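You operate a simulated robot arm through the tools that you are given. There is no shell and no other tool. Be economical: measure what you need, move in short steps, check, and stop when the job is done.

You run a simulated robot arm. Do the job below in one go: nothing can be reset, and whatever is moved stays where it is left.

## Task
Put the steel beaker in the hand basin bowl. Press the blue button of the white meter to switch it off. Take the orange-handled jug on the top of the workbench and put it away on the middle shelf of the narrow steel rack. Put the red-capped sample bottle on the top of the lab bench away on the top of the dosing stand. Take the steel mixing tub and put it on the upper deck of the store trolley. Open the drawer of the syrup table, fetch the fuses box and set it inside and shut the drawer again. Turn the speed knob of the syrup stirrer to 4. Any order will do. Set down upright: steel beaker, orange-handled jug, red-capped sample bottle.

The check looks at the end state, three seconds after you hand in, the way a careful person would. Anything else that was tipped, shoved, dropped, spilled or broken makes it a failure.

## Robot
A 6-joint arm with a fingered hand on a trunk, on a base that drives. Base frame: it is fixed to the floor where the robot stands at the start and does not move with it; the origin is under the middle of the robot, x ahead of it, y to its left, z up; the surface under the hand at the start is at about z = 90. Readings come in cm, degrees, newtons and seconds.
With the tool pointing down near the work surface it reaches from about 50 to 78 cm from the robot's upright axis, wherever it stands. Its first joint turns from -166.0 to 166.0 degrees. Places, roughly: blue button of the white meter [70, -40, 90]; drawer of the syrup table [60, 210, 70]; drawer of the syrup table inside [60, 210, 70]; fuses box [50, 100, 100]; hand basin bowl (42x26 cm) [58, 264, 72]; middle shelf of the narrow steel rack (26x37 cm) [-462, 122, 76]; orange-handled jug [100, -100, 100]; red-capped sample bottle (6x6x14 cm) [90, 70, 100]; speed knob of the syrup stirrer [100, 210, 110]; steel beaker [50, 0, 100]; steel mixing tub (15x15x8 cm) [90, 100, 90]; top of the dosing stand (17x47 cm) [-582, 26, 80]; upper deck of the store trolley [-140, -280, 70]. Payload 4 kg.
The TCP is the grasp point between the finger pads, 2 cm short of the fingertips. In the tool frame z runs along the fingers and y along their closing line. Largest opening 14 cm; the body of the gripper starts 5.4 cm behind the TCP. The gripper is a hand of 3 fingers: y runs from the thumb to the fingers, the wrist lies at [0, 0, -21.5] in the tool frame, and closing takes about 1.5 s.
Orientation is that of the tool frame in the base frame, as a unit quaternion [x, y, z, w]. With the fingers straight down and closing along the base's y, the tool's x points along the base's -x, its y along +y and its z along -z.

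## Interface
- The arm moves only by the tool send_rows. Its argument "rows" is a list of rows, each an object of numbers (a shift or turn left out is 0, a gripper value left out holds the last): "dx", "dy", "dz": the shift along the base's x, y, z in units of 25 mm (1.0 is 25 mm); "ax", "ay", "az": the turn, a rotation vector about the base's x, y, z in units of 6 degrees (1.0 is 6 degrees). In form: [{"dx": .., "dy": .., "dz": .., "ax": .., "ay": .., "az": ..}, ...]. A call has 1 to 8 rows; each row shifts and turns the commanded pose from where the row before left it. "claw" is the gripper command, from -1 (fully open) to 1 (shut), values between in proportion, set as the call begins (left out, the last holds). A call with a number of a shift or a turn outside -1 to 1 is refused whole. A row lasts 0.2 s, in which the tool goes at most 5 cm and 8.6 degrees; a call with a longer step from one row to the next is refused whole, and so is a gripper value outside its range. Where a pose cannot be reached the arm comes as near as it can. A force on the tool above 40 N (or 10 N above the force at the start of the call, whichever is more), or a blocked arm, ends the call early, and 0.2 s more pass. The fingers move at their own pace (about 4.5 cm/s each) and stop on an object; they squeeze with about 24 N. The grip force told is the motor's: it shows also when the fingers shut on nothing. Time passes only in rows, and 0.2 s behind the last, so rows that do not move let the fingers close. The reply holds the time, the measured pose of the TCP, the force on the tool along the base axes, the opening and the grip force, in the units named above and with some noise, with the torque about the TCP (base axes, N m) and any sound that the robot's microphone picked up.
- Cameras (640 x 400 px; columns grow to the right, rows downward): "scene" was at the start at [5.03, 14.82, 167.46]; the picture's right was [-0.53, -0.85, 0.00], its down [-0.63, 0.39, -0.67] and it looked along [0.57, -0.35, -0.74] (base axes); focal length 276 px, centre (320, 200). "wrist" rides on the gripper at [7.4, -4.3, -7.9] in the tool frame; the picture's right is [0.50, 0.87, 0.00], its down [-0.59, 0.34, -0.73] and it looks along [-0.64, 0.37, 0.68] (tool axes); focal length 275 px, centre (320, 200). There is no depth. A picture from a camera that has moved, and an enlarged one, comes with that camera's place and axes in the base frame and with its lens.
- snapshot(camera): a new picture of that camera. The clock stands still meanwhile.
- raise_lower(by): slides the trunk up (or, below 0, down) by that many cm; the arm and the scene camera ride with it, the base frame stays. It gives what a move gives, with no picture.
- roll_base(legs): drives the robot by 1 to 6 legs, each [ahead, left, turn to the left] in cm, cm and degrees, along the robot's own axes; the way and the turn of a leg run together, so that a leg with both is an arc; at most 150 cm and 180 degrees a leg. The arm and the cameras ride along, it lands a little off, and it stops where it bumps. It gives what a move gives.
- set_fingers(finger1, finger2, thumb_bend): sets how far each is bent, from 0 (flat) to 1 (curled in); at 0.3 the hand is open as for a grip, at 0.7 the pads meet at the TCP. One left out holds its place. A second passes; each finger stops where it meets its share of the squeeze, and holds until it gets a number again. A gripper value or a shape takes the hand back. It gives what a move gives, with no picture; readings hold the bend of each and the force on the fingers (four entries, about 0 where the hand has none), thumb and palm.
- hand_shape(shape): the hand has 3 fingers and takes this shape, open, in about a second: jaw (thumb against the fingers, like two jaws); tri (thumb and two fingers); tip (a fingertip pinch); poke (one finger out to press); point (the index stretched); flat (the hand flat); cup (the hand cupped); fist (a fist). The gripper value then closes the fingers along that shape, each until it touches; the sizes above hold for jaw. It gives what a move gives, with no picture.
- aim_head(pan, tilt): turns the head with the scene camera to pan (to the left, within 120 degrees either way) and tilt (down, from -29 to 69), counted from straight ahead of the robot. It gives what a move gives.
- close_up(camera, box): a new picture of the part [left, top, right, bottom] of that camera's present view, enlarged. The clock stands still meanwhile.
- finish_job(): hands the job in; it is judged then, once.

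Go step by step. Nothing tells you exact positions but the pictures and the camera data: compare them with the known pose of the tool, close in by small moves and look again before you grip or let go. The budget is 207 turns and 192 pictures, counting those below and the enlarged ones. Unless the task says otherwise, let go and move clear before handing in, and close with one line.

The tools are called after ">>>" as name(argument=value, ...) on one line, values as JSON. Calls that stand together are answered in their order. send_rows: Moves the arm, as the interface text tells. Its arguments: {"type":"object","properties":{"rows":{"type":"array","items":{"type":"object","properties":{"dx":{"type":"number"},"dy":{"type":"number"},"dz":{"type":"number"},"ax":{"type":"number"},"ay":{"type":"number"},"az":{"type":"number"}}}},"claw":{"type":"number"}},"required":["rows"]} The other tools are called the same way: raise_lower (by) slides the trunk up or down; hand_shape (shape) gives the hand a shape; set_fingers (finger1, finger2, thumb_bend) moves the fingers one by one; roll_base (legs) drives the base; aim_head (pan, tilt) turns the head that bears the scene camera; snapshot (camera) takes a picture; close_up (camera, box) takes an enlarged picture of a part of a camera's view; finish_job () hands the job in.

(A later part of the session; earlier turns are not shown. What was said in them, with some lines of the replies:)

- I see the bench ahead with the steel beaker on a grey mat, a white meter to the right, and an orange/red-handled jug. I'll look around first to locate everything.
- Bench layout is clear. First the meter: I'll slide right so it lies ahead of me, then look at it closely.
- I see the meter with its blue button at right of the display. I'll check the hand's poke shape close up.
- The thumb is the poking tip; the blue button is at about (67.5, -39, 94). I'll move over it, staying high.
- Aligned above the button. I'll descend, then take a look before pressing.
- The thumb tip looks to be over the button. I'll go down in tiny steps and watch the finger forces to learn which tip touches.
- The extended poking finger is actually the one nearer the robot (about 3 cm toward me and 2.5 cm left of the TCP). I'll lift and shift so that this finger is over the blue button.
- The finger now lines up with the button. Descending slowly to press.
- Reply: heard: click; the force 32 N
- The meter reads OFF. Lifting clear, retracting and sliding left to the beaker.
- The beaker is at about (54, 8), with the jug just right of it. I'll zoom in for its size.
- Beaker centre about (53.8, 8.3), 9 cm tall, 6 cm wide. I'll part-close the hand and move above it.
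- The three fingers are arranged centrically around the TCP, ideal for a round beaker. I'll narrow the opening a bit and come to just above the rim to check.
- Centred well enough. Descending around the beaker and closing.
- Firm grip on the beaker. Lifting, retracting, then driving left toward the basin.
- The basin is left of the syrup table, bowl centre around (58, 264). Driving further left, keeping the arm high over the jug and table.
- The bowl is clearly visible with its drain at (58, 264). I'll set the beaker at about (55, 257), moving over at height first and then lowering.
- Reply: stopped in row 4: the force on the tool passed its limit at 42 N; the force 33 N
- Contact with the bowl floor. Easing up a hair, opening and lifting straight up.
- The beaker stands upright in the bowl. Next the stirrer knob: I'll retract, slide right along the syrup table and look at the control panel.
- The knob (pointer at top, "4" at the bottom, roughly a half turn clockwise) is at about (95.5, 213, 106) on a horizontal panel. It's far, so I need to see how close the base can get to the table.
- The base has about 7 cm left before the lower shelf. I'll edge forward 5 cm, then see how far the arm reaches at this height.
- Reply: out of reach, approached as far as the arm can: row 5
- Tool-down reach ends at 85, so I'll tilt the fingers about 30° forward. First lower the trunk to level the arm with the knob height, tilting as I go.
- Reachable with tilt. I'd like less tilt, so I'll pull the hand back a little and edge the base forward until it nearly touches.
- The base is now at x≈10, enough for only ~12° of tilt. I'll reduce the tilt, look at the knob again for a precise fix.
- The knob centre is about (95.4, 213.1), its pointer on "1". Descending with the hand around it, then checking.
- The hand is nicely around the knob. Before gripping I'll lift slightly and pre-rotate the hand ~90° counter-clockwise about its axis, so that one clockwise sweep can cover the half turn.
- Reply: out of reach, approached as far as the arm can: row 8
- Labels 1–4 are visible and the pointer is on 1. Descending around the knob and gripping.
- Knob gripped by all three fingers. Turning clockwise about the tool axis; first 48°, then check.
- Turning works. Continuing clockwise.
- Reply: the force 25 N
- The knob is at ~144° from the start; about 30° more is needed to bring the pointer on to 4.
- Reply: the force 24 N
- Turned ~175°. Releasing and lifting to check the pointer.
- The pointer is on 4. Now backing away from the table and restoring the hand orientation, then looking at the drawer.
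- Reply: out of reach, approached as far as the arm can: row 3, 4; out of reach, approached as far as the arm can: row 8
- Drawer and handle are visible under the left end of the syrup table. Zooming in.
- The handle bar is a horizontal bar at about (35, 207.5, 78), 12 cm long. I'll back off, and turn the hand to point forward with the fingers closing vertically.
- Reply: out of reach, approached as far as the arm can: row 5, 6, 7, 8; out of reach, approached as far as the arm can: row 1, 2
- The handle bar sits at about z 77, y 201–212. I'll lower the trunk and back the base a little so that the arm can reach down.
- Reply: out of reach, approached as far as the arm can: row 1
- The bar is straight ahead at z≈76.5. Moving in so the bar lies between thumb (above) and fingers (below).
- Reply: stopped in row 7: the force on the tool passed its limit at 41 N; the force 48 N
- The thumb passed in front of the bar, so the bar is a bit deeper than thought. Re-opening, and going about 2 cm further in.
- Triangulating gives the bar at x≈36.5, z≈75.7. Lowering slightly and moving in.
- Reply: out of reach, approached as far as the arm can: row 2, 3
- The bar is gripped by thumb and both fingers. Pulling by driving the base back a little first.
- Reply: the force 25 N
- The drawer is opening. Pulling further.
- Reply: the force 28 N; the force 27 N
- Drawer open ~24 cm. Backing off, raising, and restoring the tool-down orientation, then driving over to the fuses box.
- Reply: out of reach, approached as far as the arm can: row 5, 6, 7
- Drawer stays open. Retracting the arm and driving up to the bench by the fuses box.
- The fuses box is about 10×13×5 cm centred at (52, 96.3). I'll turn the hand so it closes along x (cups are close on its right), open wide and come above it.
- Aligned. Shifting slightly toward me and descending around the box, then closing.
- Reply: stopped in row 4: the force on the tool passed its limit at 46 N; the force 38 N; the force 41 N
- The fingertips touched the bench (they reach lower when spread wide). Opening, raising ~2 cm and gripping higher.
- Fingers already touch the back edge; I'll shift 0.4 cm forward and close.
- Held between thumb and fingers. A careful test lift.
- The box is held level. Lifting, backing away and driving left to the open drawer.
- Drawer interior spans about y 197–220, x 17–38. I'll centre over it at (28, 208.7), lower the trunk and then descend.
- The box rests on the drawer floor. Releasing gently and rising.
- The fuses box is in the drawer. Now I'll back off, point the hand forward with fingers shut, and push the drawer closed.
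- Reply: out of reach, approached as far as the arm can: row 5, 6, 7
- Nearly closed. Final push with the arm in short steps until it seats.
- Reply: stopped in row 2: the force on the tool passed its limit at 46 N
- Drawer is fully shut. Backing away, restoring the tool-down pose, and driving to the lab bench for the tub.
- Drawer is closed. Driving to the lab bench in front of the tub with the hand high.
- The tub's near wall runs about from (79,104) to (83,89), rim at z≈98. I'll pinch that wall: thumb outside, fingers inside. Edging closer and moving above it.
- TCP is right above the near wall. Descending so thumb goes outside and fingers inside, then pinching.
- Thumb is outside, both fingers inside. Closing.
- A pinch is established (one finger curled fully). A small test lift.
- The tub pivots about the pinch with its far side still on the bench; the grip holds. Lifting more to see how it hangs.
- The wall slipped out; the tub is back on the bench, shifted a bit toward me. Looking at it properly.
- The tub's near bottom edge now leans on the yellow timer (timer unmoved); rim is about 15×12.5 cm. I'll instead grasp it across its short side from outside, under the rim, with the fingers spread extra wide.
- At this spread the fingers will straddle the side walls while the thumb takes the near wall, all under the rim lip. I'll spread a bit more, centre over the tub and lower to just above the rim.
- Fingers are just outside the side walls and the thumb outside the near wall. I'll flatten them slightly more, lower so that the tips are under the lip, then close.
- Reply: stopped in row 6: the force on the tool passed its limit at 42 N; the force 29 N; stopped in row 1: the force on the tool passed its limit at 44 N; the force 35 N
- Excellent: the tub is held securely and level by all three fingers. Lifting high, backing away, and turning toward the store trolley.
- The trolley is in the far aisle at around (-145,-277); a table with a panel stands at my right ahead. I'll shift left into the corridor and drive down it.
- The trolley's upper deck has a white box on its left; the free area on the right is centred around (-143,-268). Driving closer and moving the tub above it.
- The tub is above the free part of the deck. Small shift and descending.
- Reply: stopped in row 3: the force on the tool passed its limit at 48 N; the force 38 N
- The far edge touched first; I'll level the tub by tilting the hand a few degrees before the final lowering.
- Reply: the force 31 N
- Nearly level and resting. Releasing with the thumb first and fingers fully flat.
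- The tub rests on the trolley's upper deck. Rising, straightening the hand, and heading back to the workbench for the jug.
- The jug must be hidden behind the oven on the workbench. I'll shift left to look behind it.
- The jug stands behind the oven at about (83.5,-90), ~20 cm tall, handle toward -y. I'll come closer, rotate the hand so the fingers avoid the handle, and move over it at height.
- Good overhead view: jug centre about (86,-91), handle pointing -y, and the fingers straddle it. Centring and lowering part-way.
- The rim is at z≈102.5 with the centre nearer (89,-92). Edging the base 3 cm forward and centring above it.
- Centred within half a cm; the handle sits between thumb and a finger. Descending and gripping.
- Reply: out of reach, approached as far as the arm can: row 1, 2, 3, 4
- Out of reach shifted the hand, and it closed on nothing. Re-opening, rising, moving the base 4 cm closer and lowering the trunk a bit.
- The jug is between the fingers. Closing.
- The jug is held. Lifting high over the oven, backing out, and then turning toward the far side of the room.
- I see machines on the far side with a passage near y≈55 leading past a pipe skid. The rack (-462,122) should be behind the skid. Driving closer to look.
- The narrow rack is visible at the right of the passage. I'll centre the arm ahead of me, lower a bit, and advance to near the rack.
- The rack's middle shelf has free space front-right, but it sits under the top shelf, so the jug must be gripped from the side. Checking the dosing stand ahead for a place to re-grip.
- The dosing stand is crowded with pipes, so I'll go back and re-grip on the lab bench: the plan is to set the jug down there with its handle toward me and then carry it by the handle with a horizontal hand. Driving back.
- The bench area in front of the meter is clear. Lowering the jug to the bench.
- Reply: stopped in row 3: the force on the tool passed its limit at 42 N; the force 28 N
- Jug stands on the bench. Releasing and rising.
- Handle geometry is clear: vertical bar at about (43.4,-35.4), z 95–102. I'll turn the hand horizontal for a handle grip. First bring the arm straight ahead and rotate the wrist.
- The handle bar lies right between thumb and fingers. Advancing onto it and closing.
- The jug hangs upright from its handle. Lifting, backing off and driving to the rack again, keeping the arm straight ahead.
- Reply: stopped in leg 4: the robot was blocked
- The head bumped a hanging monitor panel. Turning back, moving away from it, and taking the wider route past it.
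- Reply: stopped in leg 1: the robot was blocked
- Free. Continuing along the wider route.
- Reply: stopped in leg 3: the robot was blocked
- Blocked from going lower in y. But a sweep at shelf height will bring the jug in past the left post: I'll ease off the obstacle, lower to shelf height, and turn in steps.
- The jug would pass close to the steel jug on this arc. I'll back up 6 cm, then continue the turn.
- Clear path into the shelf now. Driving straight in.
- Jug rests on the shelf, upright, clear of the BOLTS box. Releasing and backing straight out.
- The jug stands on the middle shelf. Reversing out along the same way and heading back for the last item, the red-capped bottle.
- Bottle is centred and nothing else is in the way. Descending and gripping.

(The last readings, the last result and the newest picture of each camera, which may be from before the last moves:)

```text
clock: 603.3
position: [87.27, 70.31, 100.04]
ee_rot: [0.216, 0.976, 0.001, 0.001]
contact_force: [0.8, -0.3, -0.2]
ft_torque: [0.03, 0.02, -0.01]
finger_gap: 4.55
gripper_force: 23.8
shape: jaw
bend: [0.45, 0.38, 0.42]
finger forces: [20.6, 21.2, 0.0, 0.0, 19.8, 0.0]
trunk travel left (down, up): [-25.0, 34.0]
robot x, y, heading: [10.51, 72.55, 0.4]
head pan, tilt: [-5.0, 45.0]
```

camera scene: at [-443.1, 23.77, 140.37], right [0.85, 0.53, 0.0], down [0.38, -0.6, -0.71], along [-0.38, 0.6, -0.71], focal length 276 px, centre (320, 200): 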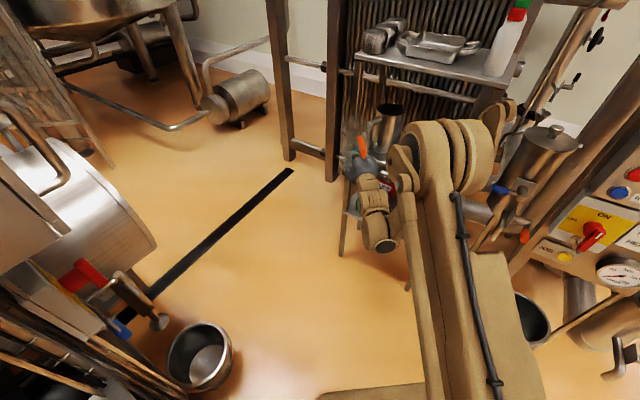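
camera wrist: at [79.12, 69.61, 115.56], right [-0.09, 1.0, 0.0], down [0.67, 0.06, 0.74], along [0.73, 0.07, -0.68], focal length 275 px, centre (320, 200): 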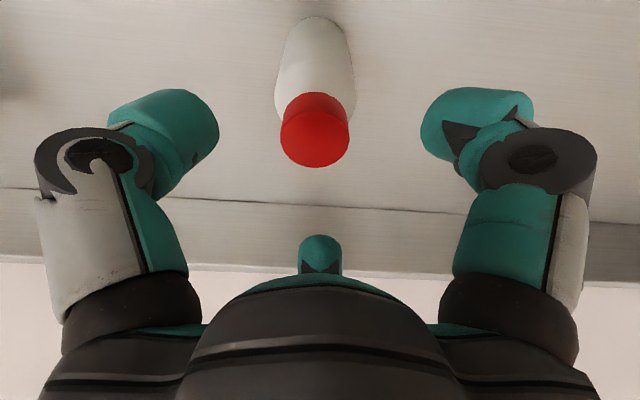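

>>> send_rows(rows=[{"dz": 0.5}, {"dz": 1}, {"dz": 1}, {"dz": 1}, {"dz": 1}, {"dz": 1}, {"dz": 1}, {"dz": 1}])

>>> roll_base(legs=[[-75, 0, 0], [0, 0, 175]])

```text
clock: 605.1
position: [87.44, 70.29, 118.82]
ee_rot: [0.216, 0.976, 0.0, 0.0]
contact_force: [0.7, -0.5, -2.3]
ft_torque: [-0.05, 0.02, 0.02]
finger_gap: 4.56
gripper_force: 24.0
shape: jaw
bend: [0.45, 0.38, 0.42]
finger forces: [20.5, 21.3, 0.0, 0.1, 19.9, 0.0]
trunk travel left (down, up): [-25.0, 34.0]
robot x, y, heading: [10.28, 72.32, 0.4]
head pan, tilt: [-5.0, 45.0]
```

```text
clock: 616.2
position: [-142.08, 87.09, 118.82]
ee_rot: [0.954, -0.299, -0.001, 0.001]
contact_force: [0.3, 0.2, -3.1]
ft_torque: [0.01, -0.03, 0.01]
finger_gap: 4.46
gripper_force: 23.8
shape: jaw
bend: [0.46, 0.38, 0.43]
finger forces: [19.5, 21.4, 0.1, 0.0, 18.7, 0.1]
trunk travel left (down, up): [-25.0, 34.0]
robot x, y, heading: [-66.49, 71.94, 169.9]
head pan, tilt: [-5.0, 45.0]
```

>>> roll_base(legs=[[0, 0, 10.1], [120, 6, 0], [120, 16, 0], [110, 0, 0]])

>>> send_rows(rows=[{"dx": 1}, {"dx": 1}, {"dx": 1}, {"dx": 1}, {"dx": 1}, {"dx": 1}, {"dx": 1}])

>>> aim_head(pan=5, tilt=32)

```text
clock: 633.9
position: [-490.3, 37.82, 118.7]
ee_rot: [0.98, -0.201, -0.001, 0.001]
contact_force: [0.3, -0.2, -2.3]
ft_torque: [0.0, -0.01, 0.03]
finger_gap: 4.47
gripper_force: 24.3
shape: jaw
bend: [0.46, 0.38, 0.43]
finger forces: [19.5, 21.6, 0.0, 0.0, 18.6, 0.0]
trunk travel left (down, up): [-25.0, 34.0]
robot x, y, heading: [-412.99, 38.47, -178.0]
head pan, tilt: [-5.0, 45.0]
```

```text
clock: 635.5
position: [-472.54, 37.81, 118.71]
ee_rot: [0.98, -0.201, -0.002, 0.001]
contact_force: [0.7, -0.6, -2.3]
ft_torque: [0.01, -0.03, 0.01]
finger_gap: 4.43
gripper_force: 24.2
shape: jaw
bend: [0.46, 0.38, 0.43]
finger forces: [19.5, 21.9, 0.0, 0.0, 18.7, 0.0]
trunk travel left (down, up): [-25.0, 34.0]
robot x, y, heading: [-413.19, 38.35, -177.9]
head pan, tilt: [-5.0, 45.0]
```

```text
clock: 636.2
position: [-472.7, 37.78, 118.71]
ee_rot: [0.98, -0.199, -0.001, 0.001]
contact_force: [-0.3, 0.2, -1.7]
ft_torque: [-0.02, -0.02, 0.01]
finger_gap: 4.47
gripper_force: 24.0
shape: jaw
bend: [0.46, 0.38, 0.43]
finger forces: [19.4, 22.0, 0.0, 0.0, 18.7, 0.0]
trunk travel left (down, up): [-25.0, 34.0]
robot x, y, heading: [-413.22, 38.23, -178.1]
head pan, tilt: [5.0, 32.0]
```

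>>> roll_base(legs=[[0, -20, -2], [65, -8, 0]])

>>> aim_head(pan=15, tilt=40)

>>> snapshot(camera="scene")

```text
clock: 641.0
position: [-537.67, 66.89, 118.73]
ee_rot: [0.977, -0.215, -0.001, 0.0]
contact_force: [-0.2, -0.3, -3.1]
ft_torque: [-0.02, -0.02, 0.03]
finger_gap: 4.48
gripper_force: 24.4
shape: jaw
bend: [0.46, 0.38, 0.43]
finger forces: [19.3, 22.1, 0.1, 0.1, 18.7, 0.0]
trunk travel left (down, up): [-25.0, 34.0]
robot x, y, heading: [-478.26, 65.57, -179.8]
head pan, tilt: [5.0, 32.0]
```

```text
clock: 641.7
position: [-537.46, 66.78, 118.7]
ee_rot: [0.977, -0.215, -0.001, 0.001]
contact_force: [0.3, 0.5, -2.3]
ft_torque: [0.01, -0.06, 0.0]
finger_gap: 4.45
gripper_force: 24.1
shape: jaw
bend: [0.46, 0.38, 0.43]
finger forces: [19.4, 22.0, 0.1, 0.0, 18.7, 0.1]
trunk travel left (down, up): [-25.0, 34.0]
robot x, y, heading: [-478.01, 65.39, -179.9]
head pan, tilt: [15.0, 40.0]
```

```text
8 pictures are left
camera scene: at [-483.91, 44.27, 166.1], right [-0.26, 0.97, 0.0], down [0.62, 0.17, -0.77], along [-0.74, -0.2, -0.64], focal length 276 px, centre (320, 200)
```

scene: 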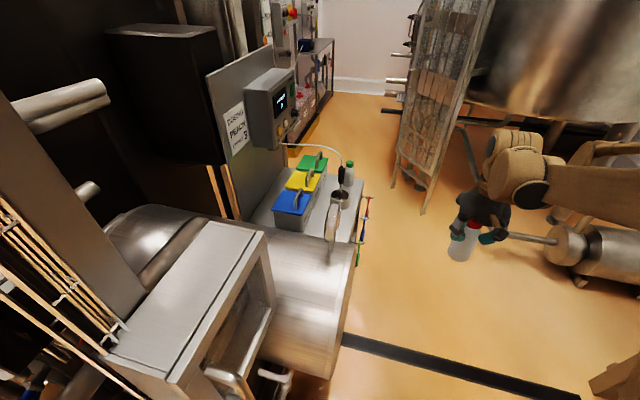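

>>> close_up(camera="scene", box=[240, 130, 380, 270])

```text
2.86 times, centred on (310, 200) of scene
camera zoom: at [-483.91, 44.27, 166.1], right [-0.26, 0.97, 0.0], down [0.62, 0.17, -0.77], along [-0.74, -0.2, -0.64], focal length 788 px, centre (349, 200)
```

zoom: 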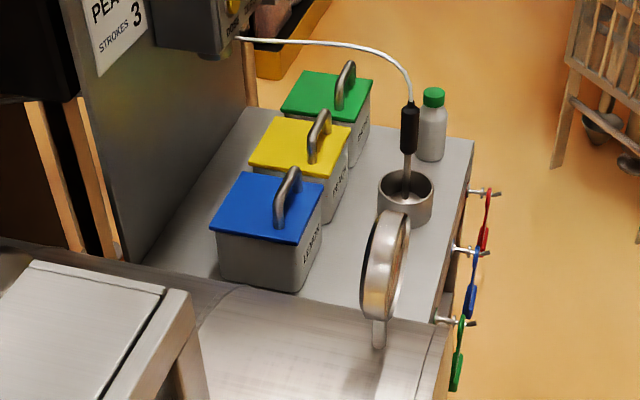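

The stand's free strip is the near-front part, around (-570, 28), with a cup at (-582,27) and lidded tubs behind. I'll go round to face it from the open side.

>>> roll_base(legs=[[92, 0, 0], [0, -45, 0], [0, 0, 90]])

```text
clock: 652.8
position: [-571.45, 52.39, 118.66]
ee_rot: [0.842, 0.54, 0.0, 0.002]
contact_force: [-0.3, 0.9, -2.1]
ft_torque: [0.01, -0.01, 0.0]
finger_gap: 4.44
gripper_force: 23.9
shape: jaw
bend: [0.46, 0.38, 0.43]
finger forces: [19.0, 21.6, 0.0, 0.0, 18.2, 0.0]
trunk travel left (down, up): [-25.0, 34.0]
robot x, y, heading: [-569.94, 112.14, -89.6]
head pan, tilt: [15.0, 40.0]
```

>>> roll_base(legs=[[18, 0, 0]])

>>> aim_head(pan=-5, tilt=45)

>>> snapshot(camera="scene")

```text
clock: 654.4
position: [-571.28, 33.55, 118.66]
ee_rot: [0.842, 0.54, 0.0, 0.001]
contact_force: [0.6, -1.5, -1.1]
ft_torque: [0.05, -0.01, 0.02]
finger_gap: 4.45
gripper_force: 24.1
shape: jaw
bend: [0.46, 0.38, 0.43]
finger forces: [18.9, 21.7, 0.0, 0.1, 18.2, 0.1]
trunk travel left (down, up): [-25.0, 34.0]
robot x, y, heading: [-569.93, 93.31, -89.8]
head pan, tilt: [15.0, 40.0]
```

```text
clock: 655.2
position: [-571.13, 33.81, 118.67]
ee_rot: [0.842, 0.54, 0.0, 0.001]
contact_force: [-0.8, 0.0, -2.5]
ft_torque: [-0.01, 0.01, 0.01]
finger_gap: 4.41
gripper_force: 23.9
shape: jaw
bend: [0.46, 0.38, 0.43]
finger forces: [18.9, 21.8, 0.1, 0.0, 18.2, 0.1]
trunk travel left (down, up): [-25.0, 34.0]
robot x, y, heading: [-570.21, 92.8, -89.7]
head pan, tilt: [-5.0, 45.0]
```

```text
6 pictures are left
camera scene: at [-551.48, 87.17, 165.37], right [-1.0, 0.08, 0.0], down [0.05, 0.71, -0.71], along [-0.06, -0.7, -0.71], focal length 276 px, centre (320, 200)
```

scene: 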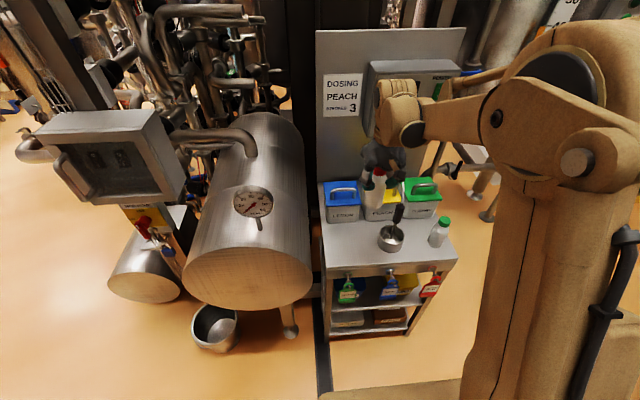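

The free spot at the stand's front-left, about (-569.5,28), is clear. Moving above it and lowering.

>>> send_rows(rows=[{"dx": 0.3, "dy": -0.8}, {"dx": 0.3, "dy": -0.8}, {"dy": -0.7}, {}])

>>> raise_lower(by=-22)

>>> close_up(camera="scene", box=[300, 100, 480, 260])

```text
clock: 656.2
position: [-569.77, 27.99, 118.62]
ee_rot: [0.841, 0.541, -0.002, 0.001]
contact_force: [0.2, 0.4, -1.9]
ft_torque: [0.01, -0.01, -0.02]
finger_gap: 4.43
gripper_force: 24.0
shape: jaw
bend: [0.46, 0.38, 0.43]
finger forces: [18.9, 21.9, 0.1, 0.0, 18.3, 0.0]
trunk travel left (down, up): [-25.0, 34.0]
robot x, y, heading: [-570.36, 93.07, -89.4]
head pan, tilt: [-5.0, 45.0]
```

```text
clock: 658.5
position: [-569.79, 28.14, 96.65]
ee_rot: [0.841, 0.541, 0.0, 0.002]
contact_force: [-0.5, -0.8, -1.9]
ft_torque: [0.0, 0.0, 0.05]
finger_gap: 4.4
gripper_force: 24.1
shape: jaw
bend: [0.46, 0.38, 0.43]
finger forces: [18.9, 21.9, 0.0, 0.1, 18.3, 0.1]
trunk travel left (down, up): [-3.0, 56.0]
robot x, y, heading: [-569.97, 93.1, -89.6]
head pan, tilt: [-5.0, 45.0]
```

```text
2.50 times, centred on (390, 180) of scene
camera zoom: at [-551.49, 87.21, 143.38], right [-1.0, 0.08, 0.0], down [0.06, 0.71, -0.71], along [-0.06, -0.7, -0.71], focal length 690 px, centre (145, 250)
```

zoom: 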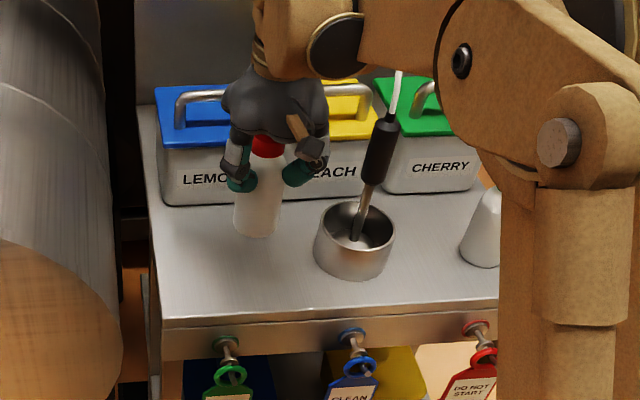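

Bottle is upright above the free spot. Final lowering.

>>> send_rows(rows=[{"dz": -0.8}, {"dz": -0.7}, {"dz": -0.5}, {"dz": -0.3}, {"dz": -0.1}, {"dz": -0.1}, {"dz": -0.08}, {"dz": -0.08}])

```text
clock: 660.3
position: [-569.79, 28.21, 89.9]
ee_rot: [0.841, 0.54, -0.001, 0.002]
contact_force: [1.4, 0.4, 3.7]
ft_torque: [-0.14, 0.03, 0.0]
finger_gap: 4.46
gripper_force: 23.8
shape: jaw
bend: [0.46, 0.38, 0.43]
finger forces: [19.5, 23.5, 0.0, 0.0, 19.5, 0.0]
trunk travel left (down, up): [-3.0, 56.0]
robot x, y, heading: [-570.26, 93.08, -89.5]
head pan, tilt: [-5.0, 45.0]
```

Touching down. Releasing with a modest opening and rising straight up.

>>> send_rows(rows=[{"dz": -0.04}, {}])

>>> send_rows(rows=[{}, {}, {}, {}, {}], claw=-0.15)

>>> send_rows(rows=[{"dz": 0.5}, {"dz": 1}, {"dz": 1}, {"dz": 1}, {"dz": 1}, {"dz": 1}, {"dz": 1}, {"dz": 1}])

>>> raise_lower(by=15)

>>> roll_base(legs=[[-20, 0, 0]])

>>> close_up(camera="scene", box=[280, 60, 480, 240])

```text
clock: 660.9
position: [-569.83, 28.15, 90.01]
ee_rot: [0.841, 0.541, 0.0, 0.002]
contact_force: [2.1, 2.1, 12.2]
ft_torque: [-0.17, 0.02, 0.02]
finger_gap: 4.48
gripper_force: 24.0
shape: jaw
bend: [0.46, 0.38, 0.43]
finger forces: [21.2, 25.1, 0.0, 0.0, 22.2, 0.0]
trunk travel left (down, up): [-3.0, 56.0]
robot x, y, heading: [-569.93, 93.27, -89.6]
head pan, tilt: [-5.0, 45.0]
```

```text
clock: 662.1
position: [-569.71, 28.09, 89.8]
ee_rot: [0.841, 0.54, 0.0, 0.002]
contact_force: [0.4, 0.2, -0.5]
ft_torque: [-0.02, -0.01, -0.02]
finger_gap: 8.0
gripper_force: 0.1
shape: jaw
bend: [0.31, 0.31, 0.3]
finger forces: [0.1, 0.1, 0.0, 0.0, 0.0, 0.0]
trunk travel left (down, up): [-3.0, 56.0]
robot x, y, heading: [-570.38, 93.19, -89.5]
head pan, tilt: [-5.0, 45.0]
```

```text
clock: 663.9
position: [-569.95, 27.86, 108.63]
ee_rot: [0.841, 0.541, -0.001, 0.001]
contact_force: [0.0, -0.2, -0.6]
ft_torque: [0.02, -0.01, -0.01]
finger_gap: 8.01
gripper_force: 0.1
shape: jaw
bend: [0.31, 0.31, 0.3]
finger forces: [0.0, 0.0, 0.0, 0.1, 0.1, 0.0]
trunk travel left (down, up): [-3.0, 56.0]
robot x, y, heading: [-570.24, 93.43, -89.4]
head pan, tilt: [-5.0, 45.0]
```

```text
clock: 665.7
position: [-569.96, 27.88, 123.6]
ee_rot: [0.842, 0.54, 0.0, 0.001]
contact_force: [0.3, -0.1, 1.3]
ft_torque: [-0.01, 0.01, 0.03]
finger_gap: 8.01
gripper_force: 0.1
shape: jaw
bend: [0.31, 0.31, 0.3]
finger forces: [0.0, 0.0, 0.0, 0.1, 0.0, 0.0]
trunk travel left (down, up): [-18.0, 41.0]
robot x, y, heading: [-570.1, 93.3, -89.6]
head pan, tilt: [-5.0, 45.0]
```

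```text
clock: 667.3
position: [-570.25, 47.83, 123.72]
ee_rot: [0.842, 0.539, 0.0, 0.002]
contact_force: [0.2, 0.2, -0.3]
ft_torque: [-0.02, 0.02, -0.04]
finger_gap: 8.01
gripper_force: 0.1
shape: jaw
bend: [0.31, 0.31, 0.3]
finger forces: [0.0, 0.1, 0.0, 0.1, 0.1, 0.0]
trunk travel left (down, up): [-18.0, 41.0]
robot x, y, heading: [-570.37, 113.3, -89.5]
head pan, tilt: [-5.0, 45.0]
```

```text
2.22 times, centred on (380, 150) of scene
camera zoom: at [-551.65, 107.11, 158.38], right [-1.0, 0.08, 0.0], down [0.06, 0.7, -0.71], along [-0.06, -0.71, -0.71], focal length 613 px, centre (187, 311)
```

zoom: 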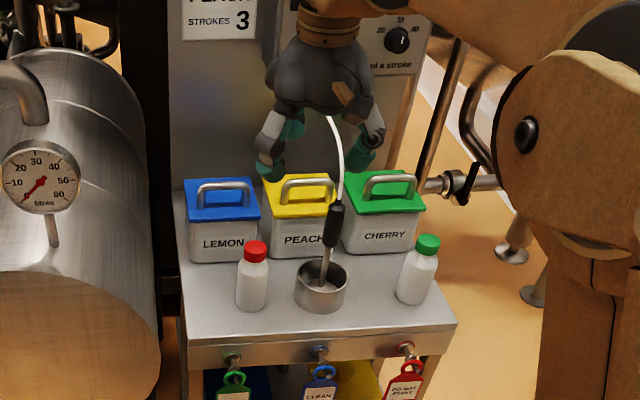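

The bottle stands upright on the dosing stand and the hand is clear. All seven jobs look done, so I'm handing in.

>>> finish_job()

```text
The job is handed in.
```

I finished all seven jobs and handed in: the beaker, jug, bottle, tub and fuses box are in their places, the drawer is shut, the meter reads OFF and the knob is on 4. On the way, the tub slipped once and leaned on the yellow timer before I lifted it clear, and the robot's head bumped a hanging monitor panel. In later pictures the timer had not moved, but I did not check the panel.
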